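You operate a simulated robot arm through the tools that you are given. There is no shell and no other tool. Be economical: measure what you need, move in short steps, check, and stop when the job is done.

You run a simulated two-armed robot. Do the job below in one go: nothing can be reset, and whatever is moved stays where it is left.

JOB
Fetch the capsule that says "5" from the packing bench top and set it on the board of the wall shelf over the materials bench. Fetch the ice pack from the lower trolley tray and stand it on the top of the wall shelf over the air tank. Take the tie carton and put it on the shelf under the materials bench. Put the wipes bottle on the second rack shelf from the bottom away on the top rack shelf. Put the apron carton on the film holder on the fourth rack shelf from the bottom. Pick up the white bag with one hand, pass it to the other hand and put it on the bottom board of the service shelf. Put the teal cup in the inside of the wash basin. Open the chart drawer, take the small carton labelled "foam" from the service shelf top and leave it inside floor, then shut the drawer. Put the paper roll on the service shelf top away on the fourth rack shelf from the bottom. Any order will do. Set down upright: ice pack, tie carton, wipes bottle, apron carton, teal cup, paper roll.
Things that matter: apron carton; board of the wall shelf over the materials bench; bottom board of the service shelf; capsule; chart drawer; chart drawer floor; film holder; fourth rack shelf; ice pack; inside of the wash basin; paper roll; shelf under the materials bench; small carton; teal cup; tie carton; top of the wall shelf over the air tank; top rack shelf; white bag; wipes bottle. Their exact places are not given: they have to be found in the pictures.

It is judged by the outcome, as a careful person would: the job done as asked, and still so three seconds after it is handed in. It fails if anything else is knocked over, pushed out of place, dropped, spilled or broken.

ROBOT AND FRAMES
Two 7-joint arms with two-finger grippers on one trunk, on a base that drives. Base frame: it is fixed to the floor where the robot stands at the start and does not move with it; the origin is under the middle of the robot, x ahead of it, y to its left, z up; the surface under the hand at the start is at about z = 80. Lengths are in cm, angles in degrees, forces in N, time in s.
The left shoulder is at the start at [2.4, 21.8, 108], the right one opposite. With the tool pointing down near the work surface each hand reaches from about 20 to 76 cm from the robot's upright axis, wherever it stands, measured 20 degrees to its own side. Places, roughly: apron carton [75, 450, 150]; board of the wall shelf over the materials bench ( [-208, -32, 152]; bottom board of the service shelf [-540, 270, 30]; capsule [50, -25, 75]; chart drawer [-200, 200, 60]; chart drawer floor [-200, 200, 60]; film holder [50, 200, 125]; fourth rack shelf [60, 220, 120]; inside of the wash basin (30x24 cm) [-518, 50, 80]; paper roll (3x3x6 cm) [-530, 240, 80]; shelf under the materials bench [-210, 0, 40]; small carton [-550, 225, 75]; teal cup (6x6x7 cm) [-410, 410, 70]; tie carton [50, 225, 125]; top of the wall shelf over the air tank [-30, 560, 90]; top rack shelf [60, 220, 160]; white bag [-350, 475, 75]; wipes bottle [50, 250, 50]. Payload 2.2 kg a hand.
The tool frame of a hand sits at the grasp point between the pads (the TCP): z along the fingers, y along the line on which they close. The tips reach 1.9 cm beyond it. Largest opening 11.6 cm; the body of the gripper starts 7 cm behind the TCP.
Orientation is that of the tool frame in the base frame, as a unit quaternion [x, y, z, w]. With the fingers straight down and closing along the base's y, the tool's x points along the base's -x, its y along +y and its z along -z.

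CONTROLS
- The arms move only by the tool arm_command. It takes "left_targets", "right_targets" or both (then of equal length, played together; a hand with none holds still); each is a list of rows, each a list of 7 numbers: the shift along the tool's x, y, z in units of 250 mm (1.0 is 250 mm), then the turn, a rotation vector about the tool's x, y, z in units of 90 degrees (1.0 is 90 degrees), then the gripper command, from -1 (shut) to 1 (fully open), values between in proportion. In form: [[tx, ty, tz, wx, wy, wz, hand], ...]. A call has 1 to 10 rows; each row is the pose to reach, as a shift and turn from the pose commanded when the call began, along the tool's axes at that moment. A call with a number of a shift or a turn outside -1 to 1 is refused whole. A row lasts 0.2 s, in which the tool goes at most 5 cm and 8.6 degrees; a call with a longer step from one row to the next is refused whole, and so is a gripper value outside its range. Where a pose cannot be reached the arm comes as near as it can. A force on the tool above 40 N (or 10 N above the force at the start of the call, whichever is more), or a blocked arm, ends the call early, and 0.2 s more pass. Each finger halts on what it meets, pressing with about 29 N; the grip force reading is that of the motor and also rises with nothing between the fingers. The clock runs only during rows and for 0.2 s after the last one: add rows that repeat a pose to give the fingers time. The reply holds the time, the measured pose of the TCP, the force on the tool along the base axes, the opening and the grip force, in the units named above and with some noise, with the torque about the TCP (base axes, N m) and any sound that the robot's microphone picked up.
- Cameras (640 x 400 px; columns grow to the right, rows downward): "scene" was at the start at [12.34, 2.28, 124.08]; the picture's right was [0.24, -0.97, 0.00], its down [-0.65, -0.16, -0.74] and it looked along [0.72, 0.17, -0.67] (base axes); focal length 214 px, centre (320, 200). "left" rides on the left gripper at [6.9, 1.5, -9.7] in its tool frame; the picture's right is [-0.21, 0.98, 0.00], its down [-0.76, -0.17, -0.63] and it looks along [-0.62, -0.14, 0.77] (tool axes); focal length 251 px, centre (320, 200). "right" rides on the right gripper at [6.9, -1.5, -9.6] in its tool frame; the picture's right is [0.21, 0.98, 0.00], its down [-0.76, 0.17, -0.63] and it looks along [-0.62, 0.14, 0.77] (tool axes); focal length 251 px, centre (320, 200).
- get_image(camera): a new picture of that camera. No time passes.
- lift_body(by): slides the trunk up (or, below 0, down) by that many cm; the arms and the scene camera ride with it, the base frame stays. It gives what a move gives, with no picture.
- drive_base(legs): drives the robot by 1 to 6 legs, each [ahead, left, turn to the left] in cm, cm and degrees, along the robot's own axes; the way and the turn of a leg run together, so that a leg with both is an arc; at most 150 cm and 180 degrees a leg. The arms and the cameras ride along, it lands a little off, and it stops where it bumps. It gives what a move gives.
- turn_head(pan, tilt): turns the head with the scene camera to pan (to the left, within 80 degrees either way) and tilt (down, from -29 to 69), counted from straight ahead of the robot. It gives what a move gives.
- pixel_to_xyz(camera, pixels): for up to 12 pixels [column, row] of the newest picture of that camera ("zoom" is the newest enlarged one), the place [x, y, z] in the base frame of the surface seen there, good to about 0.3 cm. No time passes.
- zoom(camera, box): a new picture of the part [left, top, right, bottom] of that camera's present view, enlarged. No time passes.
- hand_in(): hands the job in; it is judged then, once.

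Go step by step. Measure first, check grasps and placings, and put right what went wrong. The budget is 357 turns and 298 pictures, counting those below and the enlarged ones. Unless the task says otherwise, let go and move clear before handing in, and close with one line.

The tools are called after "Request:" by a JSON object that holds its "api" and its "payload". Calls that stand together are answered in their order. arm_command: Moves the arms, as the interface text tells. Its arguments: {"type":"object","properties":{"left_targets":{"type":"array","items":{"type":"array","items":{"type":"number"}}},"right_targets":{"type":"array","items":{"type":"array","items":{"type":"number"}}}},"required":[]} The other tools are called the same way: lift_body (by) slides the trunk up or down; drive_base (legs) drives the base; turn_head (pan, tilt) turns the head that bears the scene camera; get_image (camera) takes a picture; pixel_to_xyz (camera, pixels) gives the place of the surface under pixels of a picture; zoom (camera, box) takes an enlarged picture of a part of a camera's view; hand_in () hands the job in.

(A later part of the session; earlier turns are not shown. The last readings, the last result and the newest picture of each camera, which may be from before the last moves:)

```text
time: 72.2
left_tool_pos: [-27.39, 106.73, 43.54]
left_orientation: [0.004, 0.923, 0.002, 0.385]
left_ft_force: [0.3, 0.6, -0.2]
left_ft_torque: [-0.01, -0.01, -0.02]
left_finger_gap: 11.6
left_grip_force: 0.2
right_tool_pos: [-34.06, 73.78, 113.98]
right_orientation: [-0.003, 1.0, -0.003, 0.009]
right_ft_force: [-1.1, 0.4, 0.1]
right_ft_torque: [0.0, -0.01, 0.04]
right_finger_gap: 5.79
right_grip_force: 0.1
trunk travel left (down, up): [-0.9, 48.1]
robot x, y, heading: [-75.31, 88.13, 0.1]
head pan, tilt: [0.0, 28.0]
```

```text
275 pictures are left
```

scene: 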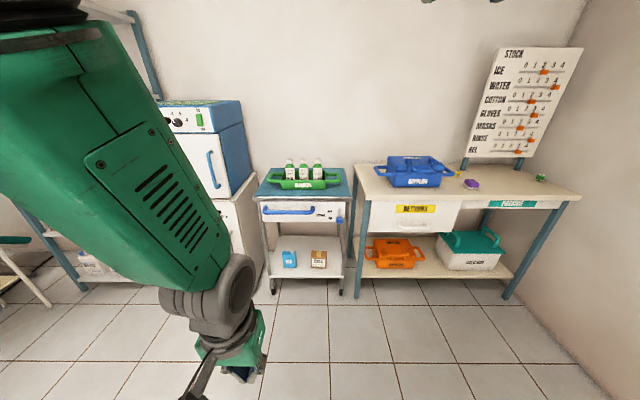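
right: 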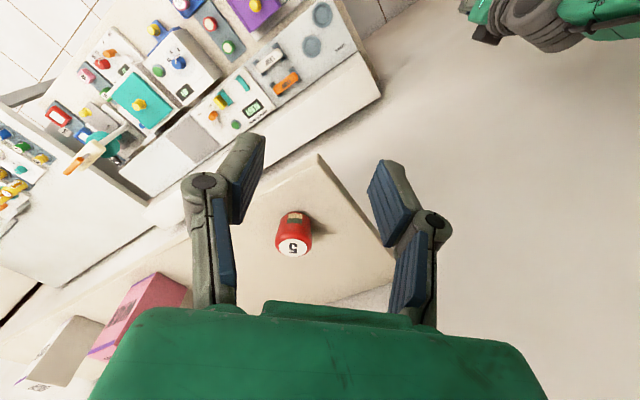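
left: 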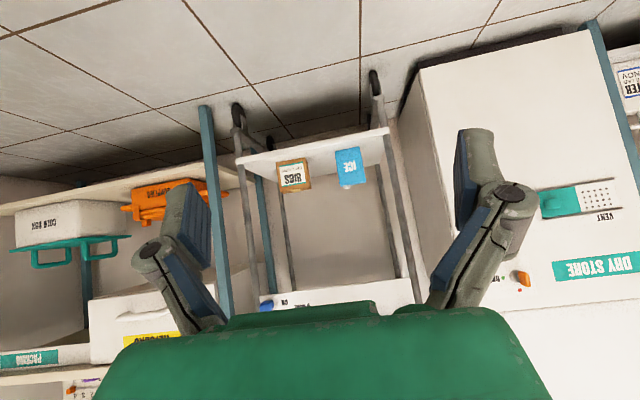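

The left hand is level at 45° and sits at z 43.5. I'll lower it to ~30 and extend it, then drive in most of the way and check.

Request:
{"api": "arm_command", "payload": {"left_targets": [[0.043, 0.011, 0.155, 0, 0, 0, 1], [0.085, 0.022, 0.311, 0, 0, 0, 1], [0.128, 0.033, 0.466, 0, 0, 0, 1], [0.17, 0.044, 0.622, 0, 0, 0, 1], [0.17, 0.044, 0.622, 0, 0, 0, 1], [0.17, 0.044, 0.622, 0, 0, 0, 1]]}}

Request:
{"api": "drive_base", "payload": {"legs": [[46, 0, 0]]}}

Request:
{"api": "get_image", "payload": {"camera": "left"}}

Request:
{"api": "get_image", "payload": {"camera": "scene"}}

```text
time: 73.6
left_tool_pos: [-19.43, 107.57, 29.44]
left_orientation: [0.004, 0.923, 0.001, 0.385]
left_ft_force: [-0.2, -0.6, 0.2]
left_ft_torque: [-0.01, -0.02, -0.02]
left_finger_gap: 11.59
left_grip_force: 0.1
right_tool_pos: [-34.1, 73.85, 114.11]
right_orientation: [-0.003, 1.0, -0.004, 0.01]
right_ft_force: [-0.9, 0.6, -0.3]
right_ft_torque: [0.01, -0.01, 0.01]
right_finger_gap: 5.82
right_grip_force: 0.1
trunk travel left (down, up): [-0.9, 48.1]
robot x, y, heading: [-75.41, 87.84, -0.0]
head pan, tilt: [0.0, 28.0]
```

```text
time: 76.4
left_tool_pos: [26.38, 107.89, 29.41]
left_orientation: [0.002, 0.923, 0.003, 0.385]
left_ft_force: [0.1, -0.9, 0.2]
left_ft_torque: [0.0, 0.02, 0.02]
left_finger_gap: 11.59
left_grip_force: 0.0
right_tool_pos: [11.93, 74.12, 114.03]
right_orientation: [-0.003, 1.0, -0.004, 0.009]
right_ft_force: [0.1, -0.2, -0.2]
right_ft_torque: [-0.01, -0.04, -0.01]
right_finger_gap: 5.8
right_grip_force: 0.0
trunk travel left (down, up): [-0.9, 48.1]
robot x, y, heading: [-29.01, 88.25, 0.6]
head pan, tilt: [0.0, 28.0]
```

```text
274 pictures are left
```

left: 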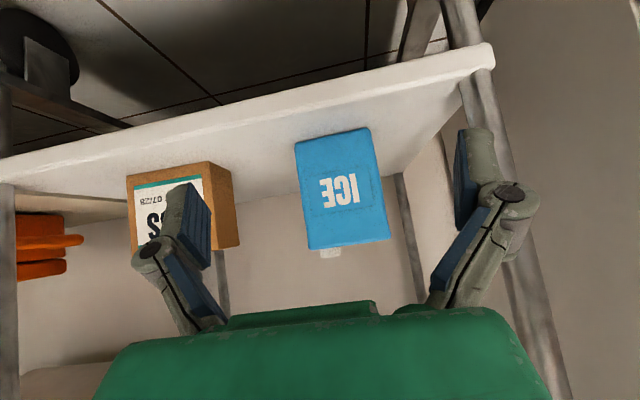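

```text
273 pictures are left
```

scene: 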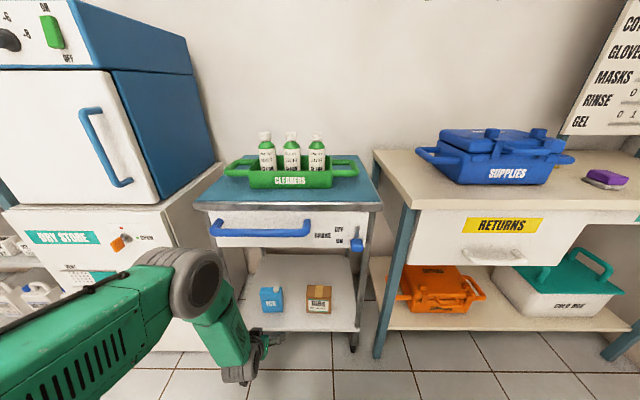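

The pack sits between the fingers in the left view. I'll confirm its position with the left camera.

Request:
{"api": "pixel_to_xyz", "payload": {"camera": "left", "pixels": [[300, 160], [310, 235], [370, 150], [385, 220], [345, 190], [348, 245], [225, 240], [305, 143]]}}

```text
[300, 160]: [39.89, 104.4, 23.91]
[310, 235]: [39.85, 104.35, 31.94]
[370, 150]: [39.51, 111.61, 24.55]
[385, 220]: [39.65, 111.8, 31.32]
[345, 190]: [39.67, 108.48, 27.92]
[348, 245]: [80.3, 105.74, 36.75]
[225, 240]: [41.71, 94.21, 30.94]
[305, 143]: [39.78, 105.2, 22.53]
```

The pack centre is y≈108.0, matching the hand at 107.9. I'll drive 10 cm and then do the final approach with the arm.

Request:
{"api": "drive_base", "payload": {"legs": [[10, 0, 0]]}}

```text
time: 77.5
left_tool_pos: [36.33, 107.93, 29.56]
left_orientation: [0.002, 0.923, 0.002, 0.385]
left_ft_force: [-0.4, 0.7, -0.7]
left_ft_torque: [-0.02, -0.03, 0.01]
left_finger_gap: 11.58
left_grip_force: 0.2
right_tool_pos: [21.83, 74.18, 114.06]
right_orientation: [-0.005, 1.0, -0.003, 0.01]
right_ft_force: [1.0, -0.7, 0.4]
right_ft_torque: [0.0, 0.05, 0.02]
right_finger_gap: 5.77
right_grip_force: 0.1
trunk travel left (down, up): [-0.9, 48.1]
robot x, y, heading: [-18.88, 88.39, 0.3]
head pan, tilt: [0.0, 28.0]
```

Final approach of 4.7 cm forward, then close and lift slightly.

Request:
{"api": "arm_command", "payload": {"left_targets": [[-0.066, 0.003, 0.066, 0, 0, 0, 1], [-0.133, 0.003, 0.133, 0, 0, 0, 1], [-0.133, 0.003, 0.133, 0, 0, 0, 1], [-0.133, 0.003, 0.133, 0, 0, 0, -1], [-0.133, 0.003, 0.133, 0, 0, 0, -1], [-0.133, 0.003, 0.133, 0, 0, 0, -1], [-0.133, 0.003, 0.133, 0, 0, 0, -1]]}}

Request:
{"api": "arm_command", "payload": {"left_targets": [[-0.05, 0, -0.05, 0, 0, 0, -1], [-0.1, 0, -0.1, 0, 0, 0, -1], [-0.14, 0, -0.14, 0, 0, 0, -1], [-0.14, 0, -0.14, 0, 0, 0, -1]]}}

Request:
{"api": "get_image", "payload": {"camera": "left"}}

```text
time: 79.1
left_tool_pos: [40.91, 108.07, 29.9]
left_orientation: [0.001, 0.922, 0.003, 0.386]
left_ft_force: [0.2, -0.2, 0.0]
left_ft_torque: [-0.01, 0.03, -0.02]
left_finger_gap: 9.55
left_grip_force: 29.0
right_tool_pos: [21.58, 74.32, 114.05]
right_orientation: [-0.004, 1.0, -0.003, 0.01]
right_ft_force: [0.5, 0.8, 0.0]
right_ft_torque: [0.01, 0.0, 0.04]
right_finger_gap: 5.8
right_grip_force: 0.1
trunk travel left (down, up): [-0.9, 48.1]
robot x, y, heading: [-19.05, 88.28, 0.3]
head pan, tilt: [0.0, 28.0]
```

```text
time: 80.1
left_tool_pos: [40.7, 108.17, 34.94]
left_orientation: [0.001, 0.922, 0.001, 0.388]
left_ft_force: [-0.5, 1.0, -3.5]
left_ft_torque: [0.0, 0.0, -0.01]
left_finger_gap: 9.53
left_grip_force: 29.4
right_tool_pos: [21.26, 74.46, 114.32]
right_orientation: [-0.005, 1.0, -0.004, 0.012]
right_ft_force: [-0.4, 0.1, -0.5]
right_ft_torque: [0.01, -0.01, -0.01]
right_finger_gap: 5.78
right_grip_force: 0.0
trunk travel left (down, up): [-0.9, 48.1]
robot x, y, heading: [-19.3, 88.49, 0.2]
head pan, tilt: [0.0, 28.0]
```

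```text
272 pictures are left
```

left: 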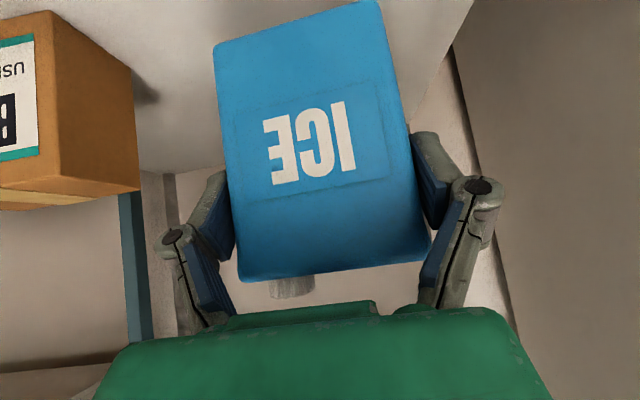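

The ice pack is held (gap 9.5) and its bottom is ~7.9 cm below the TCP. I'll back out, raise the trunk, turn to +y and look.

Request:
{"api": "drive_base", "payload": {"legs": [[-50, 0, 0]]}}

Request:
{"api": "lift_body", "payload": {"by": 22}}

Request:
{"api": "drive_base", "payload": {"legs": [[0, 0, 90]]}}

Request:
{"api": "turn_head", "payload": {"pan": 0, "tilt": 10}}

Request:
{"api": "get_image", "payload": {"camera": "scene"}}

Request:
{"api": "zoom", "payload": {"camera": "scene", "box": [240, 80, 400, 180]}}

```text
time: 83.0
left_tool_pos: [-8.33, 107.34, 34.84]
left_orientation: [0.005, 0.922, 0.001, 0.386]
left_ft_force: [-0.9, 0.0, -2.4]
left_ft_torque: [-0.01, -0.01, 0.02]
left_finger_gap: 9.54
left_grip_force: 28.6
right_tool_pos: [-27.89, 73.77, 114.06]
right_orientation: [-0.001, 1.0, -0.003, 0.011]
right_ft_force: [-0.5, -0.3, -0.5]
right_ft_torque: [0.0, 0.05, 0.02]
right_finger_gap: 5.8
right_grip_force: 0.1
trunk travel left (down, up): [-0.9, 48.1]
robot x, y, heading: [-68.63, 87.91, 0.2]
head pan, tilt: [0.0, 28.0]
```

```text
time: 85.3
left_tool_pos: [-8.33, 107.29, 56.96]
left_orientation: [0.005, 0.921, 0.0, 0.388]
left_ft_force: [0.3, -1.1, -3.2]
left_ft_torque: [0.0, 0.0, -0.01]
left_finger_gap: 9.55
left_grip_force: 28.7
right_tool_pos: [-27.9, 73.8, 135.75]
right_orientation: [-0.002, 1.0, -0.004, 0.005]
right_ft_force: [0.0, -1.0, -0.2]
right_ft_torque: [-0.01, 0.0, -0.01]
right_finger_gap: 5.81
right_grip_force: 0.1
trunk travel left (down, up): [-22.9, 26.1]
robot x, y, heading: [-68.68, 88.28, 0.2]
head pan, tilt: [0.0, 28.0]
```

```text
time: 89.6
left_tool_pos: [-88.74, 147.85, 57.11]
left_orientation: [0.654, -0.65, -0.277, -0.272]
left_ft_force: [0.7, -0.1, -2.9]
left_ft_torque: [-0.02, 0.04, -0.01]
left_finger_gap: 9.52
left_grip_force: 29.1
right_tool_pos: [-54.76, 128.92, 135.79]
right_orientation: [0.714, -0.7, -0.001, -0.007]
right_ft_force: [0.1, 0.1, -0.3]
right_ft_torque: [-0.03, 0.0, 0.02]
right_finger_gap: 5.8
right_grip_force: 0.1
trunk travel left (down, up): [-22.9, 26.1]
robot x, y, heading: [-68.36, 88.11, 91.1]
head pan, tilt: [0.0, 28.0]
```

```text
time: 90.4
left_tool_pos: [-88.71, 147.7, 57.18]
left_orientation: [0.654, -0.649, -0.278, -0.272]
left_ft_force: [-0.2, 0.6, -3.1]
left_ft_torque: [0.0, -0.01, -0.04]
left_finger_gap: 9.53
left_grip_force: 29.2
right_tool_pos: [-54.89, 128.9, 135.35]
right_orientation: [0.715, -0.699, 0.001, -0.003]
right_ft_force: [-0.2, -0.2, 0.3]
right_ft_torque: [0.02, 0.0, 0.02]
right_finger_gap: 5.77
right_grip_force: 0.0
trunk travel left (down, up): [-22.9, 26.1]
robot x, y, heading: [-68.35, 88.44, 91.2]
head pan, tilt: [0.0, 10.0]
```

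```text
271 pictures are left
```

scene: 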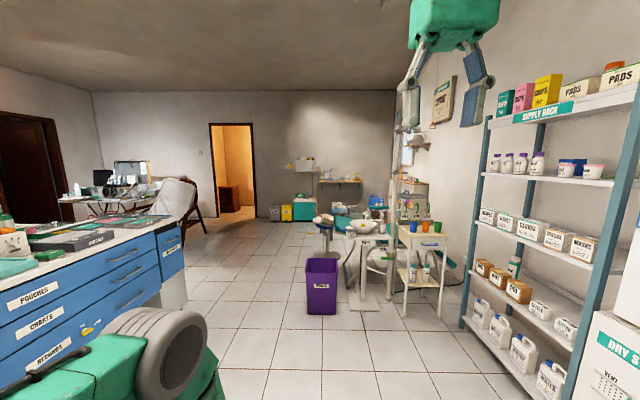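

```text
4.00 times, centred on (320, 130) of scene
```

zoom: 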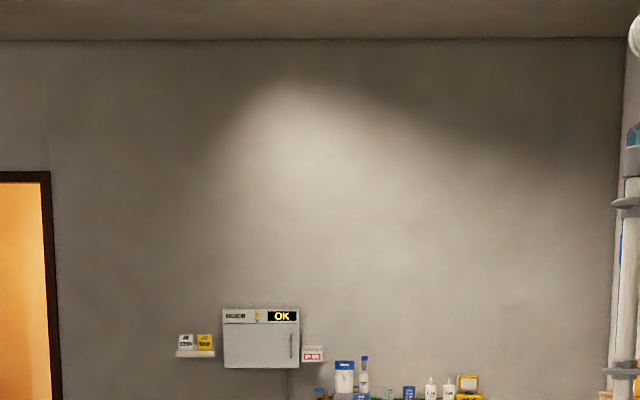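

The wall shelf at the far end is at about (340,181), and the rack is on the right. I'll measure the obstacles and shelves.

Request:
{"api": "pixel_to_xyz", "payload": {"camera": "scene", "pixels": [[340, 182], [320, 181], [360, 181], [307, 290], [338, 290], [325, 230], [355, 300], [402, 315], [305, 212], [286, 212], [320, 315], [270, 214]]}}

Request:
{"api": "zoom", "payload": {"camera": "scene", "box": [260, 140, 460, 265]}}

Request:
{"api": "zoom", "payload": {"camera": "scene", "box": [450, 60, 640, 400]}}

```text
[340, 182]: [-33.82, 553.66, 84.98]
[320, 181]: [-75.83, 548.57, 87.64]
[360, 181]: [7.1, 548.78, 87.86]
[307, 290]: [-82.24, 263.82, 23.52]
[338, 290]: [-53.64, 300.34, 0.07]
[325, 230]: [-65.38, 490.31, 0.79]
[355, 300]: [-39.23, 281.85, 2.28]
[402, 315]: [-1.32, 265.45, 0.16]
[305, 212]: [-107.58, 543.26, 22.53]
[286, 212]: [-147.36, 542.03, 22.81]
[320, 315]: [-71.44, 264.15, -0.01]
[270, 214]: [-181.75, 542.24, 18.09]
```

```text
3.20 times, centred on (360, 202) of scene
```

zoom: 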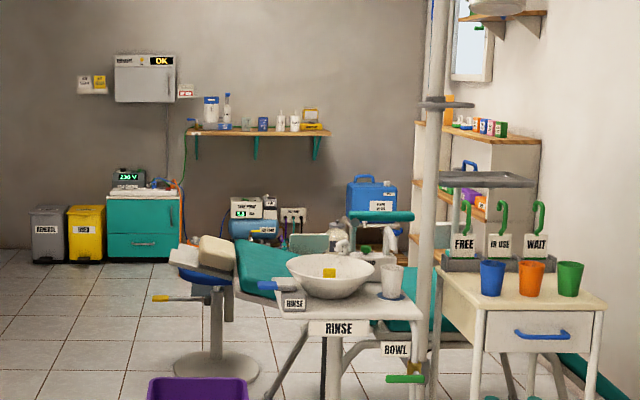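

```text
1.18 times, centred on (545, 230) of scene
```

zoom: 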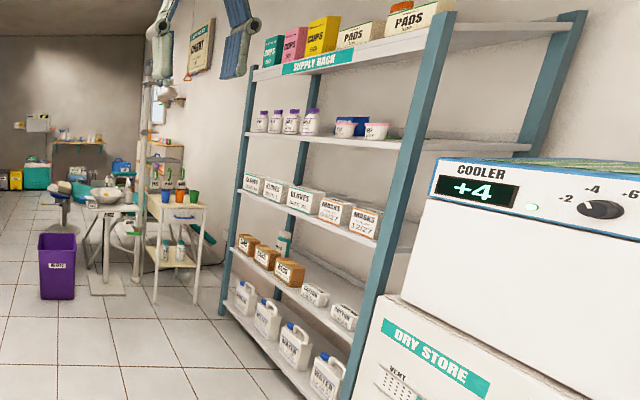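

The route along x≈-135 is clear between the island and the bin. I'll drive up to y≈430 and look at the wall shelf.

Request:
{"api": "drive_base", "payload": {"legs": [[0, 67, -1.2], [140, 0, 0], [140, 0, 0], [60, 0, 0]]}}

Request:
{"api": "turn_head", "payload": {"pan": -35, "tilt": 15}}

Request:
{"api": "get_image", "payload": {"camera": "scene"}}

```text
time: 110.6
left_tool_pos: [-139.16, 494.94, 57.13]
left_orientation: [-0.625, 0.677, 0.266, 0.284]
left_ft_force: [0.7, -0.3, -3.0]
left_ft_torque: [-0.01, -0.02, -0.01]
left_finger_gap: 9.56
left_grip_force: 29.0
right_tool_pos: [-107.11, 473.26, 135.39]
right_orientation: [-0.684, 0.729, -0.002, 0.003]
right_ft_force: [0.6, 0.7, 0.9]
right_ft_torque: [0.0, 0.01, -0.03]
right_finger_gap: 5.79
right_grip_force: 0.0
trunk travel left (down, up): [-22.9, 26.1]
robot x, y, heading: [-124.03, 433.83, 85.9]
head pan, tilt: [0.0, 10.0]
```

```text
time: 111.6
left_tool_pos: [-139.16, 494.73, 57.33]
left_orientation: [-0.625, 0.676, 0.267, 0.285]
left_ft_force: [-0.5, 0.5, -3.3]
left_ft_torque: [-0.05, -0.01, -0.02]
left_finger_gap: 9.54
left_grip_force: 28.9
right_tool_pos: [-106.93, 473.22, 135.17]
right_orientation: [-0.684, 0.73, -0.004, -0.001]
right_ft_force: [-0.5, 0.0, -0.3]
right_ft_torque: [0.01, 0.0, 0.01]
right_finger_gap: 5.8
right_grip_force: 0.1
trunk travel left (down, up): [-22.9, 26.1]
robot x, y, heading: [-123.62, 433.89, 86.1]
head pan, tilt: [-35.0, 15.0]
```

```text
267 pictures are left
```

scene: 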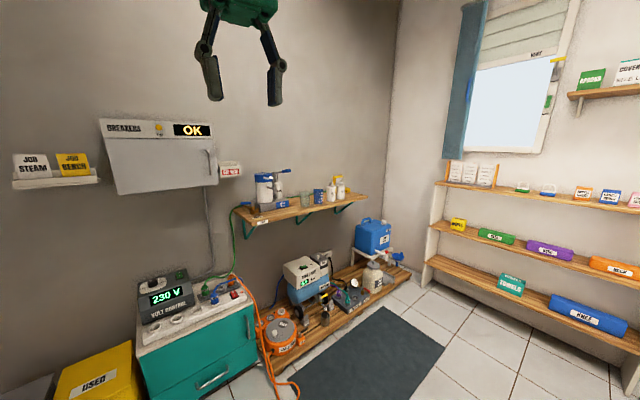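

Request:
{"api": "zoom", "payload": {"camera": "scene", "box": [210, 140, 420, 300]}}

Request:
{"api": "pixel_to_xyz", "payload": {"camera": "scene", "pixels": [[240, 213], [255, 215], [290, 212], [355, 197], [366, 195], [310, 201], [360, 190], [260, 355], [330, 350], [440, 345], [380, 310], [300, 330]]}}

```text
2.50 times, centred on (315, 220) of scene
```

zoom: 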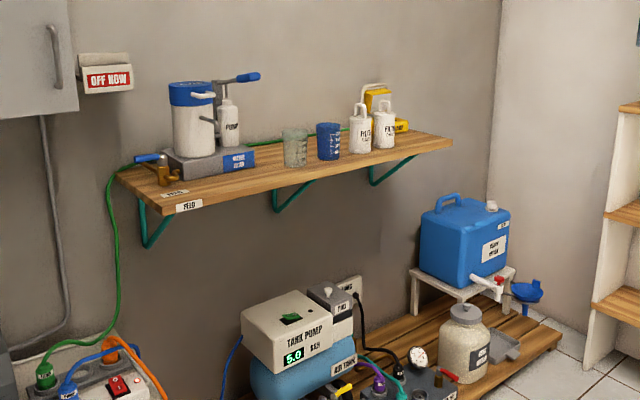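

```text
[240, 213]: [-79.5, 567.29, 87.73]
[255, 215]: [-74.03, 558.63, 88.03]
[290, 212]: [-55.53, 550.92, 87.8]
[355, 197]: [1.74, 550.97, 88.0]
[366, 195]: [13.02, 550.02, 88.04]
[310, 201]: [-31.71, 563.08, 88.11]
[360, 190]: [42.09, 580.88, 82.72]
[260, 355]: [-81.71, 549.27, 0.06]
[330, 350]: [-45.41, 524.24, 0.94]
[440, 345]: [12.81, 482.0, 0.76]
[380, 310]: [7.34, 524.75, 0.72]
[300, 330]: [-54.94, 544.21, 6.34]
```

The shelf is at z 88 and the right end near zoom (430,142) looks free. I'll measure the item positions there.

Request:
{"api": "pixel_to_xyz", "payload": {"camera": "zoom", "pixels": [[295, 166], [328, 160], [360, 153], [385, 148], [400, 148], [405, 132], [425, 140], [440, 140], [405, 124], [450, 140], [295, 178], [385, 143]]}}

Request:
{"api": "zoom", "payload": {"camera": "scene", "box": [290, 160, 380, 220]}}

```text
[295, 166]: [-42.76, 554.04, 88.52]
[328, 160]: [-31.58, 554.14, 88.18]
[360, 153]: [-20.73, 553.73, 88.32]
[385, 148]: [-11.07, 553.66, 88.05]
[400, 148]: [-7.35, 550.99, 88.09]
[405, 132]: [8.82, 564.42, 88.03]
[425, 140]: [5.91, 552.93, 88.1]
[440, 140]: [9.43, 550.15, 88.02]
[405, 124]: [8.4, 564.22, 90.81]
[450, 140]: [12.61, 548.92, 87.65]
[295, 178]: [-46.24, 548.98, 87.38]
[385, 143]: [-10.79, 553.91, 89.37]
```

```text
6.67 times, centred on (335, 190) of scene
```

zoom: 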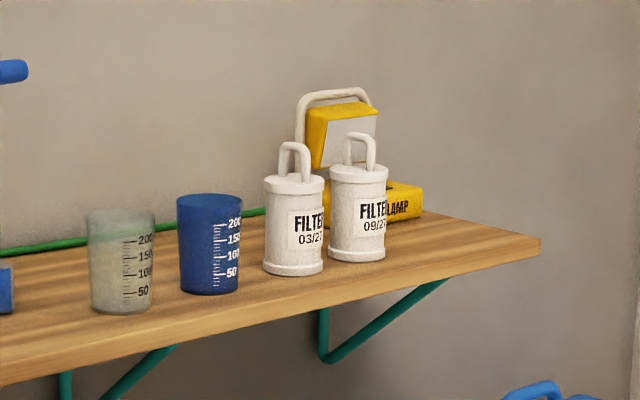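

The free spot is x -2..11, y 550–562. I'll look right to check for the dental chair before going in.

Request:
{"api": "turn_head", "payload": {"pan": -72, "tilt": 25}}

Request:
{"api": "get_image", "payload": {"camera": "scene"}}

```text
time: 112.7
left_tool_pos: [-139.03, 494.8, 57.4]
left_orientation: [-0.625, 0.676, 0.267, 0.285]
left_ft_force: [0.4, 0.0, -2.9]
left_ft_torque: [0.03, -0.02, -0.01]
left_finger_gap: 9.56
left_grip_force: 29.0
right_tool_pos: [-107.18, 473.18, 135.14]
right_orientation: [-0.683, 0.73, -0.004, -0.001]
right_ft_force: [0.4, -0.3, -0.1]
right_ft_torque: [-0.03, 0.04, -0.02]
right_finger_gap: 5.81
right_grip_force: 0.0
trunk travel left (down, up): [-22.9, 26.1]
robot x, y, heading: [-124.32, 434.13, 85.7]
head pan, tilt: [-72.0, 25.0]
```

```text
264 pictures are left
```

scene: 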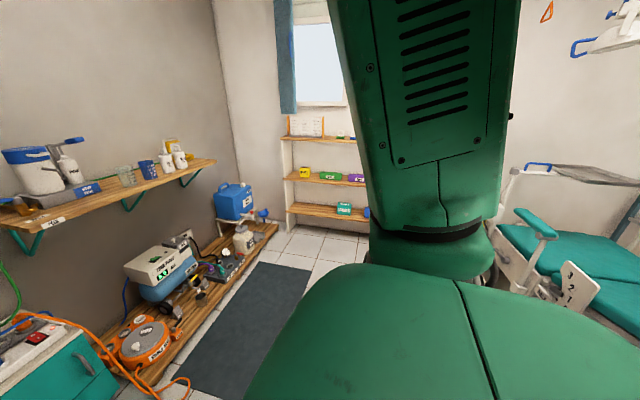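

Request:
{"api": "pixel_to_xyz", "payload": {"camera": "scene", "pixels": [[500, 275], [520, 215], [510, 250], [290, 225], [275, 228], [290, 300], [307, 270], [200, 335], [560, 290], [500, 205]]}}

```text
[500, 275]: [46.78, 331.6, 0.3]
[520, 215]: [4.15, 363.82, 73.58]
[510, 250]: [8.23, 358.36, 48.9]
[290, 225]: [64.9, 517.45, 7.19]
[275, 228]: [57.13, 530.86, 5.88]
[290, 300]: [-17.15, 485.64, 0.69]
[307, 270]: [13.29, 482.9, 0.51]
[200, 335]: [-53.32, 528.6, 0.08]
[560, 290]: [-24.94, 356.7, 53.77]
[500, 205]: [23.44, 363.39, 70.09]
```

The floor is clear north of y≈400, the chair being at y<365. I'll drive near the shelf first, staying short, then raise the pack.

Request:
{"api": "drive_base", "payload": {"legs": [[15, -131, 0], [0, 0, 4]]}}

Request:
{"api": "lift_body", "payload": {"by": 15}}

Request:
{"api": "arm_command", "payload": {"left_targets": [[-0.12, 0, -0.12, 0, 0, 0, -1], [-0.24, 0, -0.24, 0, 0, 0, -1], [-0.36, 0, -0.36, 0, 0, 0, -1], [-0.48, 0, -0.48, 0, 0, 0, -1], [-0.6, 0, -0.6, 0, 0, 0, -1], [-0.72, 0, -0.72, 0, 0, 0, -1], [-0.82, 0, -0.82, 0, 0, 0, -1], [-0.82, -0.2, -0.82, 0, 0, 0, -1], [-0.82, -0.36, -0.82, 0, 0, 0, -1], [-0.82, -0.36, -0.82, 0, 0, 0, -1]]}}

Request:
{"api": "turn_head", "payload": {"pan": 5, "tilt": 22}}

Request:
{"api": "get_image", "payload": {"camera": "scene"}}

```text
time: 119.6
left_tool_pos: [-15.12, 500.47, 57.35]
left_orientation: [0.652, -0.65, -0.279, -0.274]
left_ft_force: [0.8, -0.6, -2.5]
left_ft_torque: [-0.02, -0.03, -0.04]
left_finger_gap: 9.57
left_grip_force: 28.9
right_tool_pos: [18.69, 481.6, 135.11]
right_orientation: [0.714, -0.7, 0.004, 0.001]
right_ft_force: [0.2, 0.1, 0.2]
right_ft_torque: [0.01, -0.02, 0.0]
right_finger_gap: 5.79
right_grip_force: 0.0
trunk travel left (down, up): [-22.9, 26.1]
robot x, y, heading: [5.26, 440.83, 90.9]
head pan, tilt: [-72.0, 25.0]
```

```text
time: 121.3
left_tool_pos: [-15.34, 500.3, 72.5]
left_orientation: [0.652, -0.649, -0.279, -0.274]
left_ft_force: [0.0, -0.4, -4.0]
left_ft_torque: [-0.03, -0.02, 0.04]
left_finger_gap: 9.54
left_grip_force: 28.9
right_tool_pos: [18.63, 481.64, 149.79]
right_orientation: [0.714, -0.7, 0.007, 0.003]
right_ft_force: [1.1, 0.5, -0.8]
right_ft_torque: [-0.02, -0.01, 0.0]
right_finger_gap: 5.79
right_grip_force: 0.2
trunk travel left (down, up): [-37.9, 11.1]
robot x, y, heading: [4.84, 441.02, 90.9]
head pan, tilt: [-72.0, 25.0]
```

```text
time: 123.5
left_tool_pos: [-7.71, 500.3, 101.1]
left_orientation: [0.675, -0.632, -0.266, -0.275]
left_ft_force: [0.2, 0.1, -3.2]
left_ft_torque: [-0.02, 0.0, -0.02]
left_finger_gap: 9.57
left_grip_force: 29.1
right_tool_pos: [18.65, 481.56, 149.86]
right_orientation: [0.715, -0.7, 0.007, 0.003]
right_ft_force: [-0.1, -0.2, 0.0]
right_ft_torque: [-0.01, 0.03, 0.04]
right_finger_gap: 5.79
right_grip_force: 0.0
trunk travel left (down, up): [-37.9, 11.1]
robot x, y, heading: [4.53, 441.35, 91.0]
head pan, tilt: [-72.0, 25.0]
```

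```text
time: 125.0
left_tool_pos: [-7.8, 500.52, 101.56]
left_orientation: [0.676, -0.629, -0.266, -0.278]
left_ft_force: [-0.3, -0.2, -3.2]
left_ft_torque: [-0.02, 0.0, -0.02]
left_finger_gap: 9.57
left_grip_force: 29.4
right_tool_pos: [18.62, 481.47, 149.9]
right_orientation: [0.714, -0.7, 0.008, 0.004]
right_ft_force: [-0.1, -0.4, -0.8]
right_ft_torque: [0.02, -0.02, -0.02]
right_finger_gap: 5.8
right_grip_force: 0.1
trunk travel left (down, up): [-37.9, 11.1]
robot x, y, heading: [4.84, 440.94, 91.2]
head pan, tilt: [5.0, 22.0]
```

```text
263 pictures are left
```

scene: 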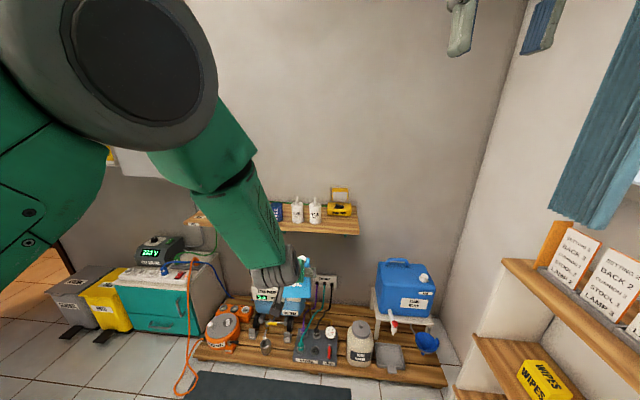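

The right part of the shelf, past the filters, is clear. I'll shift right and approach, correcting the small roll.

Request:
{"api": "drive_base", "payload": {"legs": [[0, -12.5, -1.2], [38, 0, 0]]}}

Request:
{"api": "arm_command", "payload": {"left_targets": [[0, 0, 0, 0, 0, 0.034, -1], [0, 0, 0, 0, 0, 0.034, -1]]}}

Request:
{"api": "get_image", "payload": {"camera": "left"}}

Request:
{"api": "get_image", "payload": {"camera": "scene"}}

```text
time: 128.3
left_tool_pos: [1.8, 539.28, 102.07]
left_orientation: [0.688, -0.613, -0.25, -0.297]
left_ft_force: [-2.5, 0.6, -3.6]
left_ft_torque: [-0.09, -0.2, -0.13]
left_finger_gap: 9.57
left_grip_force: 29.0
right_tool_pos: [28.39, 519.25, 149.68]
right_orientation: [-0.707, 0.707, -0.019, 0.001]
right_ft_force: [0.4, 0.6, -1.8]
right_ft_torque: [-0.06, -0.08, 0.04]
right_finger_gap: 5.81
right_grip_force: 0.0
trunk travel left (down, up): [-37.9, 11.1]
robot x, y, heading: [16.82, 478.86, 89.8]
head pan, tilt: [5.0, 22.0]
```

```text
time: 128.9
left_tool_pos: [3.56, 539.0, 102.84]
left_orientation: [0.668, -0.634, -0.266, -0.285]
left_ft_force: [-1.2, -0.1, -3.9]
left_ft_torque: [-0.01, -0.04, -0.05]
left_finger_gap: 9.56
left_grip_force: 29.4
right_tool_pos: [30.7, 518.69, 149.64]
right_orientation: [0.709, -0.705, 0.01, 0.004]
right_ft_force: [-1.3, 0.1, 0.1]
right_ft_torque: [0.02, -0.11, 0.01]
right_finger_gap: 5.8
right_grip_force: 0.0
trunk travel left (down, up): [-37.9, 11.1]
robot x, y, heading: [16.23, 478.65, 89.8]
head pan, tilt: [5.0, 22.0]
```

```text
262 pictures are left
```

left: 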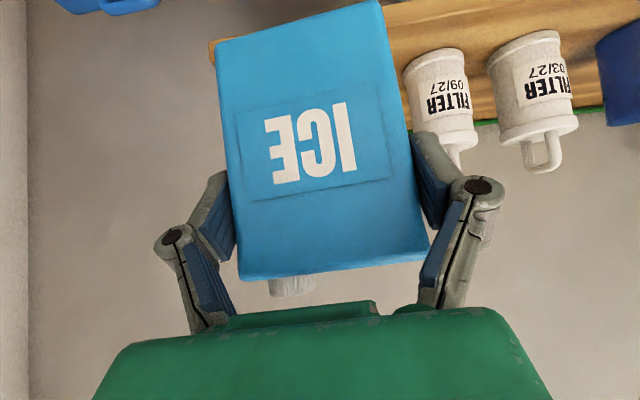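

```text
261 pictures are left
```

scene: 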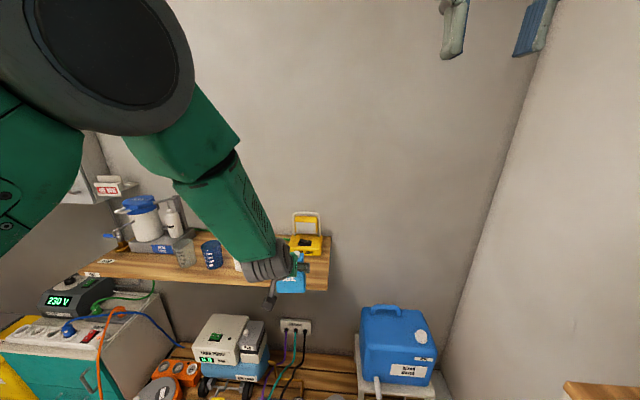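

I'll check the clearance between the pack, the filter and the shelf end.

Request:
{"api": "pixel_to_xyz", "payload": {"camera": "left", "pixels": [[410, 70], [418, 110], [210, 48], [385, 20], [225, 60], [300, 60], [440, 55]]}}

```text
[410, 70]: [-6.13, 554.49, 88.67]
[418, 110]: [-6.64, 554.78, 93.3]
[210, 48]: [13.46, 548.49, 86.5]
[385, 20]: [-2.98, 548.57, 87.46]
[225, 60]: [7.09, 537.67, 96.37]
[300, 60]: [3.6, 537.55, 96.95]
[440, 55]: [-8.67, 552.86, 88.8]
```

There's enough room. I'll move forward over the shelf to (5,555.5), levelling the roll.

Request:
{"api": "arm_command", "payload": {"left_targets": [[-0.114, -0.02, 0.118, 0, 0, 0.01, -1], [-0.228, -0.039, 0.237, 0, 0, 0.02, -1], [-0.342, -0.058, 0.355, 0, 0, 0.03, -1], [-0.456, -0.078, 0.474, 0, 0, 0.039, -1], [-0.456, -0.078, 0.474, 0, 0, 0.039, -1], [-0.456, -0.078, 0.474, 0, 0, 0.039, -1], [-0.456, -0.078, 0.474, 0, 0, 0.039, -1]]}}

```text
time: 130.7
left_tool_pos: [5.5, 555.26, 102.97]
left_orientation: [-0.651, 0.653, 0.272, 0.277]
left_ft_force: [-1.5, 0.2, -3.5]
left_ft_torque: [-0.06, -0.06, -0.1]
left_finger_gap: 9.54
left_grip_force: 28.7
right_tool_pos: [30.79, 518.42, 149.3]
right_orientation: [0.707, -0.707, 0.015, 0.005]
right_ft_force: [-0.5, 0.1, 0.7]
right_ft_torque: [0.04, -0.12, 0.03]
right_finger_gap: 5.8
right_grip_force: 0.1
trunk travel left (down, up): [-37.9, 11.1]
robot x, y, heading: [17.72, 479.04, 89.7]
head pan, tilt: [5.0, 22.0]
stopped in row 7 (left hand): the arm was blocked; the commanded pose is now the measured one
```

It reports the arm blocked, though forces are small. I'll look.

Request:
{"api": "get_image", "payload": {"camera": "left"}}

Request:
{"api": "get_image", "payload": {"camera": "scene"}}

```text
260 pictures are left
```

left: 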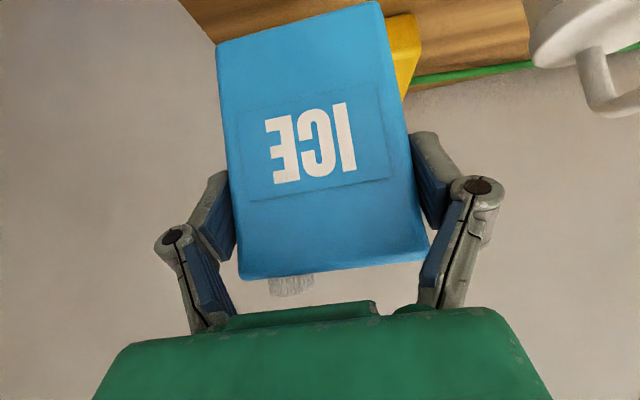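

```text
259 pictures are left
```

scene: 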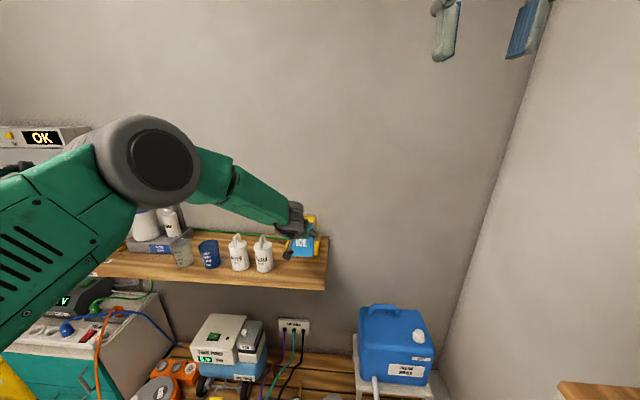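

The pose is level and correct. I'll lower it ~6 cm in small steps.

Request:
{"api": "arm_command", "payload": {"left_targets": [[0.05, 0, 0.05, 0, 0, 0, -1], [0.1, 0, 0.1, 0, 0, 0, -1], [0.15, 0, 0.15, 0, 0, 0, -1], [0.15, 0, 0.15, 0, 0, 0, -1], [0.15, 0, 0.15, 0, 0, 0, -1]]}}

```text
time: 131.9
left_tool_pos: [5.02, 555.28, 97.5]
left_orientation: [-0.651, 0.651, 0.271, 0.28]
left_ft_force: [-1.7, -0.3, -3.2]
left_ft_torque: [-0.04, -0.07, -0.07]
left_finger_gap: 9.54
left_grip_force: 29.1
right_tool_pos: [30.1, 519.45, 148.66]
right_orientation: [0.707, -0.706, 0.026, 0.014]
right_ft_force: [-0.9, 1.2, -0.8]
right_ft_torque: [-0.05, -0.07, -0.01]
right_finger_gap: 5.79
right_grip_force: 0.1
trunk travel left (down, up): [-37.9, 11.1]
robot x, y, heading: [17.41, 478.7, 90.1]
head pan, tilt: [5.0, 22.0]
```

About 1.4 cm remains. I'll lower it to contact.

Request:
{"api": "arm_command", "payload": {"left_targets": [[0.015, 0, 0.015, 0, 0, 0, -1], [0.03, 0, 0.03, 0, 0, 0, -1], [0.04, 0, 0.04, 0, 0, 0, -1], [0.04, 0, 0.04, 0, 0, 0, -1]]}}

Request:
{"api": "zoom", "payload": {"camera": "scene", "box": [230, 190, 350, 300]}}

```text
time: 132.9
left_tool_pos: [7.82, 555.2, 96.22]
left_orientation: [-0.647, 0.656, 0.276, 0.274]
left_ft_force: [0.2, -0.2, -3.7]
left_ft_torque: [0.01, 0.04, -0.01]
left_finger_gap: 9.53
left_grip_force: 28.8
right_tool_pos: [33.85, 519.53, 148.08]
right_orientation: [0.707, -0.707, 0.02, 0.023]
right_ft_force: [0.4, 0.3, 0.1]
right_ft_torque: [-0.02, 0.02, 0.02]
right_finger_gap: 5.79
right_grip_force: 0.0
trunk travel left (down, up): [-37.9, 11.1]
robot x, y, heading: [18.0, 478.67, 89.9]
head pan, tilt: [5.0, 22.0]
```

```text
3.64 times, centred on (290, 245) of scene
```

zoom: 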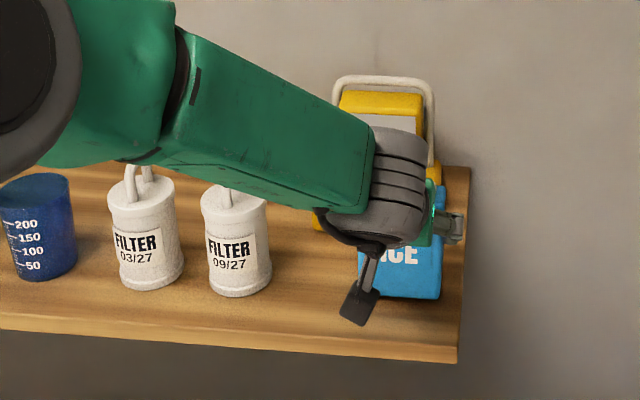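

The hand swayed to x 7.8. I'll measure the pack's bottom edge on the shelf.

Request:
{"api": "pixel_to_xyz", "payload": {"camera": "zoom", "pixels": [[360, 285], [400, 292], [438, 293], [438, 240], [400, 305], [455, 330], [230, 285]]}}

Request:
{"api": "arm_command", "payload": {"left_targets": [[0, 0, 0, 0, 0, 0, -1], [0, 0, 0, 0, 0, 0, -1]]}}

```text
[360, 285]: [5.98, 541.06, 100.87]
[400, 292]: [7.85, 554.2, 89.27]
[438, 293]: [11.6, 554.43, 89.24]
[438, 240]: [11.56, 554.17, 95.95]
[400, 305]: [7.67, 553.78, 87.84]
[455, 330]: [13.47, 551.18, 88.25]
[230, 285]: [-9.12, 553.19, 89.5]
```

```text
time: 133.7
left_tool_pos: [3.14, 555.21, 96.18]
left_orientation: [0.654, -0.649, -0.27, -0.281]
left_ft_force: [-0.9, -1.0, -2.3]
left_ft_torque: [-0.05, -0.08, -0.09]
left_finger_gap: 9.53
left_grip_force: 29.6
right_tool_pos: [28.21, 519.01, 148.35]
right_orientation: [0.708, -0.706, 0.03, 0.01]
right_ft_force: [-0.4, 0.7, -0.5]
right_ft_torque: [-0.06, -0.07, 0.01]
right_finger_gap: 5.79
right_grip_force: 0.2
trunk travel left (down, up): [-37.9, 11.1]
robot x, y, heading: [16.7, 478.2, 89.9]
head pan, tilt: [5.0, 22.0]
stopped in row 2 (left hand): the arm was blocked; the commanded pose is now the measured one
```

The body is swaying about ±2.5 cm sideways. I'll hold still to let it settle.

Request:
{"api": "arm_command", "payload": {"left_targets": [[-0.02, 0, -0.02, 0, 0, 0, -1], [-0.02, 0, -0.02, 0, 0, 0, -1], [-0.02, 0, -0.02, 0, 0, 0, -1], [-0.02, 0, -0.02, 0, 0, 0, -1], [-0.02, 0, -0.02, 0, 0, 0, -1], [-0.02, 0, -0.02, 0, 0, 0, -1], [-0.02, 0, -0.02, 0, 0, 0, -1], [-0.02, 0, -0.02, 0, 0, 0, -1], [-0.02, 0, -0.02, 0, 0, 0, -1], [-0.02, 0, -0.02, 0, 0, 0, -1]]}}

Request:
{"api": "arm_command", "payload": {"right_targets": [[0, 0, 0, 0, 0, 0, 0], [0, 0, 0, 0, 0, 0, 0]]}}

Request:
{"api": "arm_command", "payload": {"right_targets": [[0, 0, 0, 0, 0, 0, 0], [0, 0, 0, 0, 0, 0, 0]]}}

```text
time: 136.1
left_tool_pos: [3.6, 555.28, 97.19]
left_orientation: [0.654, -0.649, -0.267, -0.284]
left_ft_force: [-2.3, 0.3, -3.1]
left_ft_torque: [0.0, -0.09, -0.11]
left_finger_gap: 9.53
left_grip_force: 29.6
right_tool_pos: [27.97, 517.94, 149.13]
right_orientation: [0.708, -0.706, 0.025, 0.003]
right_ft_force: [-1.5, -0.4, 0.0]
right_ft_torque: [0.04, -0.18, -0.02]
right_finger_gap: 5.8
right_grip_force: 0.1
trunk travel left (down, up): [-37.9, 11.1]
robot x, y, heading: [16.91, 478.6, 90.0]
head pan, tilt: [5.0, 22.0]
stopped in row 10 (left hand): the arm was blocked; the commanded pose is now the measured one
```

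```text
time: 136.9
left_tool_pos: [6.37, 554.86, 97.73]
left_orientation: [-0.648, 0.653, 0.272, 0.283]
left_ft_force: [-1.6, 0.0, -3.1]
left_ft_torque: [-0.02, -0.01, -0.04]
left_finger_gap: 9.52
left_grip_force: 29.1
right_tool_pos: [31.22, 517.85, 148.66]
right_orientation: [-0.706, 0.708, -0.024, -0.015]
right_ft_force: [-0.7, 0.2, 0.3]
right_ft_torque: [0.02, -0.04, -0.05]
right_finger_gap: 5.79
right_grip_force: 0.1
trunk travel left (down, up): [-37.9, 11.1]
robot x, y, heading: [18.01, 478.63, 89.8]
head pan, tilt: [5.0, 22.0]
stopped in row 2 (right hand): the arm was blocked; the commanded pose is now the measured one
```

```text
time: 137.7
left_tool_pos: [9.21, 554.45, 98.11]
left_orientation: [-0.643, 0.657, 0.276, 0.28]
left_ft_force: [0.5, 0.0, -2.4]
left_ft_torque: [-0.01, 0.02, 0.03]
left_finger_gap: 9.51
left_grip_force: 28.9
right_tool_pos: [34.56, 518.0, 147.66]
right_orientation: [-0.705, 0.708, -0.026, -0.031]
right_ft_force: [-0.4, -1.3, 0.6]
right_ft_torque: [0.05, 0.04, 0.02]
right_finger_gap: 5.81
right_grip_force: 0.1
trunk travel left (down, up): [-37.9, 11.1]
robot x, y, heading: [18.99, 478.79, 89.4]
head pan, tilt: [5.0, 22.0]
stopped in row 2 (right hand): the arm was blocked; the commanded pose is now the measured one
```

Both arms report blocked and the body leans, so the right elbow is probably touching the right wall or bookcase. I'll look right.

Request:
{"api": "turn_head", "payload": {"pan": -70, "tilt": 5}}

Request:
{"api": "get_image", "payload": {"camera": "scene"}}

```text
time: 139.2
left_tool_pos: [8.28, 554.58, 98.0]
left_orientation: [-0.644, 0.655, 0.274, 0.284]
left_ft_force: [0.0, 0.8, -2.9]
left_ft_torque: [-0.03, 0.0, 0.02]
left_finger_gap: 9.53
left_grip_force: 28.7
right_tool_pos: [33.2, 518.48, 147.39]
right_orientation: [-0.704, 0.709, -0.034, -0.032]
right_ft_force: [0.5, 0.2, 0.5]
right_ft_torque: [-0.01, 0.01, 0.01]
right_finger_gap: 5.81
right_grip_force: 0.0
trunk travel left (down, up): [-37.9, 11.1]
robot x, y, heading: [18.31, 478.78, 89.7]
head pan, tilt: [-70.0, 5.0]
```

```text
257 pictures are left
```

scene: 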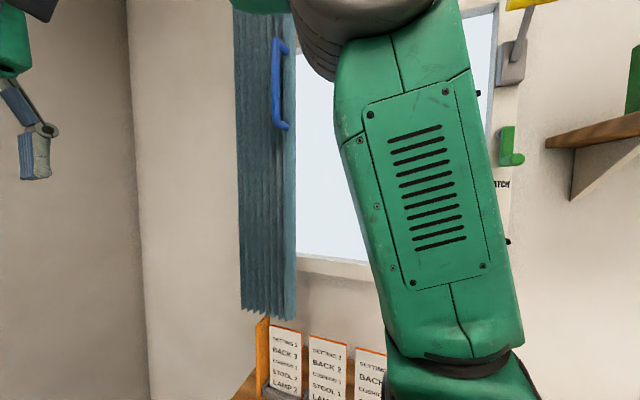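

The right arm is right up against the window side. I'll lift the pack slightly, back off, lower the right arm, and re-approach from further left, angled about 10° to the right.

Request:
{"api": "arm_command", "payload": {"left_targets": [[-0.04, 0, -0.04, 0, 0, 0, -1], [-0.09, 0, -0.09, 0, 0, 0, -1]]}}

Request:
{"api": "drive_base", "payload": {"legs": [[-22, 0, 0]]}}

Request:
{"api": "arm_command", "payload": {"right_targets": [[0, 0, 0.18, 0, 0, 0, 0], [0, 0, 0.36, 0, 0, 0, 0], [0, 0, 0.54, 0, 0, 0, 0], [0, 0, 0.72, 0, 0, 0, 0], [0, 0, 0.9, 0, 0, 0, 0], [0, 0, 1, 0, 0, 0, 0], [0, 0, 1, 0, 0, 0, 0]]}}

Request:
{"api": "drive_base", "payload": {"legs": [[0, 0, -10], [3, 18, 0]]}}

Request:
{"api": "turn_head", "payload": {"pan": 0, "tilt": 20}}

Request:
{"api": "get_image", "payload": {"camera": "scene"}}

```text
time: 139.8
left_tool_pos: [6.0, 554.58, 101.2]
left_orientation: [-0.648, 0.652, 0.27, 0.287]
left_ft_force: [-1.4, -0.6, -2.6]
left_ft_torque: [-0.01, -0.06, -0.05]
left_finger_gap: 9.54
left_grip_force: 28.7
right_tool_pos: [30.29, 518.06, 148.01]
right_orientation: [-0.706, 0.707, -0.035, -0.022]
right_ft_force: [-1.1, -0.5, -0.6]
right_ft_torque: [-0.03, -0.11, 0.02]
right_finger_gap: 5.8
right_grip_force: 0.0
trunk travel left (down, up): [-37.9, 11.1]
robot x, y, heading: [18.39, 478.88, 89.4]
head pan, tilt: [-70.0, 5.0]
```

```text
time: 141.4
left_tool_pos: [6.55, 532.71, 101.13]
left_orientation: [-0.648, 0.652, 0.273, 0.283]
left_ft_force: [-0.8, 0.6, -2.4]
left_ft_torque: [-0.04, -0.03, -0.05]
left_finger_gap: 9.53
left_grip_force: 28.9
right_tool_pos: [31.68, 496.36, 147.81]
right_orientation: [0.707, -0.707, 0.032, 0.026]
right_ft_force: [-0.3, 0.5, -0.4]
right_ft_torque: [-0.02, -0.05, 0.0]
right_finger_gap: 5.81
right_grip_force: 0.1
trunk travel left (down, up): [-37.9, 11.1]
robot x, y, heading: [18.49, 456.8, 89.7]
head pan, tilt: [-70.0, 5.0]
```

```text
time: 143.0
left_tool_pos: [8.54, 532.34, 101.7]
left_orientation: [-0.645, 0.654, 0.277, 0.282]
left_ft_force: [1.5, 0.2, -2.8]
left_ft_torque: [0.0, 0.1, 0.12]
left_finger_gap: 9.53
left_grip_force: 28.1
right_tool_pos: [33.7, 493.81, 122.93]
right_orientation: [-0.706, 0.707, -0.026, -0.029]
right_ft_force: [0.5, -0.5, 0.2]
right_ft_torque: [0.0, 0.09, 0.0]
right_finger_gap: 5.79
right_grip_force: 0.0
trunk travel left (down, up): [-37.9, 11.1]
robot x, y, heading: [19.16, 456.72, 90.2]
head pan, tilt: [-70.0, 5.0]
```

```text
time: 145.3
left_tool_pos: [1.16, 539.89, 101.53]
left_orientation: [-0.59, 0.704, 0.244, 0.312]
left_ft_force: [-2.2, 0.2, -2.0]
left_ft_torque: [-0.04, -0.06, -0.05]
left_finger_gap: 9.53
left_grip_force: 29.2
right_tool_pos: [18.96, 497.61, 123.26]
right_orientation: [-0.642, 0.766, -0.035, -0.022]
right_ft_force: [-1.1, 0.5, 0.9]
right_ft_torque: [0.0, -0.06, 0.02]
right_finger_gap: 5.81
right_grip_force: 0.1
trunk travel left (down, up): [-37.9, 11.1]
robot x, y, heading: [1.41, 463.05, 79.7]
head pan, tilt: [-70.0, 5.0]
```

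```text
time: 146.7
left_tool_pos: [2.84, 539.26, 102.04]
left_orientation: [-0.587, 0.706, 0.249, 0.309]
left_ft_force: [0.3, -0.2, -3.2]
left_ft_torque: [0.0, 0.04, 0.05]
left_finger_gap: 9.56
left_grip_force: 28.8
right_tool_pos: [20.79, 496.87, 123.15]
right_orientation: [-0.641, 0.767, -0.027, -0.026]
right_ft_force: [-0.1, -0.9, -0.7]
right_ft_torque: [0.02, 0.04, 0.0]
right_finger_gap: 5.81
right_grip_force: 0.0
trunk travel left (down, up): [-37.9, 11.1]
robot x, y, heading: [1.13, 463.08, 79.9]
head pan, tilt: [0.0, 20.0]
```

```text
256 pictures are left
```

scene: 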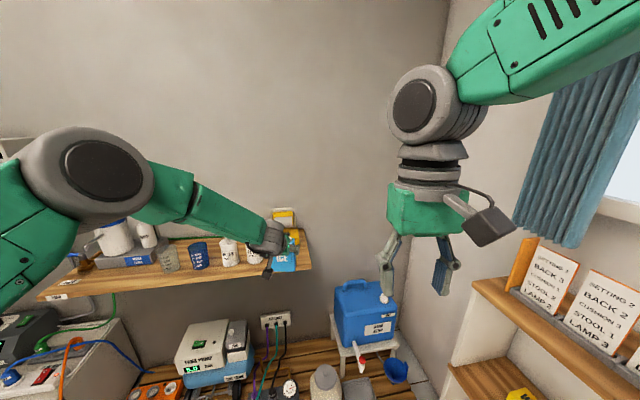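

Now it's clear of the wall. I'll drive the last 16 cm forward, then settle.

Request:
{"api": "drive_base", "payload": {"legs": [[16, 0, 0]]}}

Request:
{"api": "arm_command", "payload": {"right_targets": [[0, 0, 0, 0, 0, 0, 0], [0, 0, 0, 0, 0, 0, 0], [0, 0, 0, 0, 0, 0, 0], [0, 0, 0, 0, 0, 0, 0], [0, 0, 0, 0, 0, 0, 0]]}}

Request:
{"api": "arm_command", "payload": {"right_targets": [[0, 0, 0, 0, 0, 0, 0], [0, 0, 0, 0, 0, 0, 0]]}}

```text
time: 148.1
left_tool_pos: [3.22, 554.93, 101.83]
left_orientation: [-0.591, 0.701, 0.247, 0.312]
left_ft_force: [-0.8, 0.2, -3.0]
left_ft_torque: [0.0, -0.03, -0.05]
left_finger_gap: 9.54
left_grip_force: 28.7
right_tool_pos: [21.28, 512.53, 123.47]
right_orientation: [-0.644, 0.764, -0.032, -0.02]
right_ft_force: [-0.5, -0.1, 0.3]
right_ft_torque: [0.0, -0.09, 0.01]
right_finger_gap: 5.82
right_grip_force: 0.1
trunk travel left (down, up): [-37.9, 11.1]
robot x, y, heading: [3.18, 478.3, 80.3]
head pan, tilt: [0.0, 20.0]
```

```text
time: 149.3
left_tool_pos: [4.22, 554.57, 102.07]
left_orientation: [-0.589, 0.703, 0.249, 0.31]
left_ft_force: [1.1, 0.0, -3.0]
left_ft_torque: [-0.02, 0.03, 0.0]
left_finger_gap: 9.52
left_grip_force: 29.1
right_tool_pos: [22.29, 512.06, 123.38]
right_orientation: [-0.645, 0.763, -0.028, -0.021]
right_ft_force: [-1.2, -0.3, 0.6]
right_ft_torque: [0.0, 0.0, -0.02]
right_finger_gap: 5.81
right_grip_force: 0.1
trunk travel left (down, up): [-37.9, 11.1]
robot x, y, heading: [3.4, 478.81, 80.4]
head pan, tilt: [0.0, 20.0]
```

```text
time: 149.9
left_tool_pos: [3.58, 554.71, 102.02]
left_orientation: [-0.591, 0.702, 0.248, 0.311]
left_ft_force: [1.1, -0.9, -3.2]
left_ft_torque: [-0.03, -0.01, -0.01]
left_finger_gap: 9.55
left_grip_force: 29.2
right_tool_pos: [21.66, 512.27, 123.46]
right_orientation: [-0.644, 0.764, -0.03, -0.02]
right_ft_force: [0.2, 0.1, -0.7]
right_ft_torque: [-0.01, -0.05, -0.03]
right_finger_gap: 5.82
right_grip_force: 0.1
trunk travel left (down, up): [-37.9, 11.1]
robot x, y, heading: [3.42, 478.79, 80.1]
head pan, tilt: [0.0, 20.0]
```

It's stable now. I'll lower it to just above the shelf.

Request:
{"api": "arm_command", "payload": {"left_targets": [[0.04, -0.015, 0.08, 0, 0, 0, -1], [0.08, -0.03, 0.14, 0, 0, 0, -1], [0.125, -0.03, 0.19, 0, 0, 0, -1], [0.125, -0.03, 0.19, 0, 0, 0, -1], [0.125, -0.03, 0.19, 0, 0, 0, -1], [0.125, -0.03, 0.19, 0, 0, 0, -1]]}}

Request:
{"api": "zoom", "payload": {"camera": "scene", "box": [210, 190, 330, 300]}}

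```text
time: 151.3
left_tool_pos: [4.95, 555.84, 96.49]
left_orientation: [-0.59, 0.702, 0.249, 0.311]
left_ft_force: [0.4, -0.3, -3.0]
left_ft_torque: [-0.01, 0.02, -0.01]
left_finger_gap: 9.53
left_grip_force: 29.2
right_tool_pos: [22.1, 512.2, 123.43]
right_orientation: [-0.645, 0.763, -0.029, -0.021]
right_ft_force: [-0.7, 0.0, -0.3]
right_ft_torque: [-0.03, -0.01, 0.01]
right_finger_gap: 5.79
right_grip_force: 0.0
trunk travel left (down, up): [-37.9, 11.1]
robot x, y, heading: [3.17, 478.14, 80.6]
head pan, tilt: [0.0, 20.0]
```

```text
3.64 times, centred on (270, 245) of scene
```

zoom: 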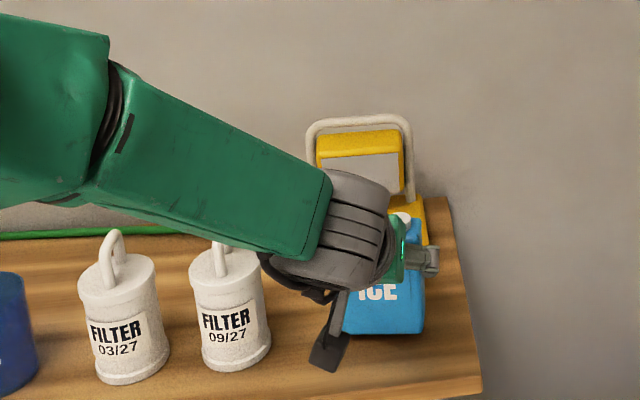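

It's positioned well. I'll lower it to contact, then open.

Request:
{"api": "arm_command", "payload": {"left_targets": [[0.006, 0, 0.006, 0, 0, 0, -1], [0.012, 0, 0.012, 0, 0, 0, -1], [0.018, 0, 0.018, 0, 0, 0, -1], [0.018, 0, 0.018, 0, 0, 0, -1]]}}

```text
time: 152.3
left_tool_pos: [4.97, 555.9, 95.89]
left_orientation: [-0.59, 0.702, 0.249, 0.311]
left_ft_force: [0.4, 0.2, -2.7]
left_ft_torque: [0.02, 0.0, -0.01]
left_finger_gap: 9.52
left_grip_force: 29.2
right_tool_pos: [22.11, 512.21, 123.36]
right_orientation: [-0.644, 0.764, -0.028, -0.021]
right_ft_force: [0.1, 0.4, -0.7]
right_ft_torque: [-0.04, -0.04, -0.01]
right_finger_gap: 5.81
right_grip_force: 0.0
trunk travel left (down, up): [-37.9, 11.1]
robot x, y, heading: [3.41, 478.34, 80.1]
head pan, tilt: [0.0, 20.0]
```

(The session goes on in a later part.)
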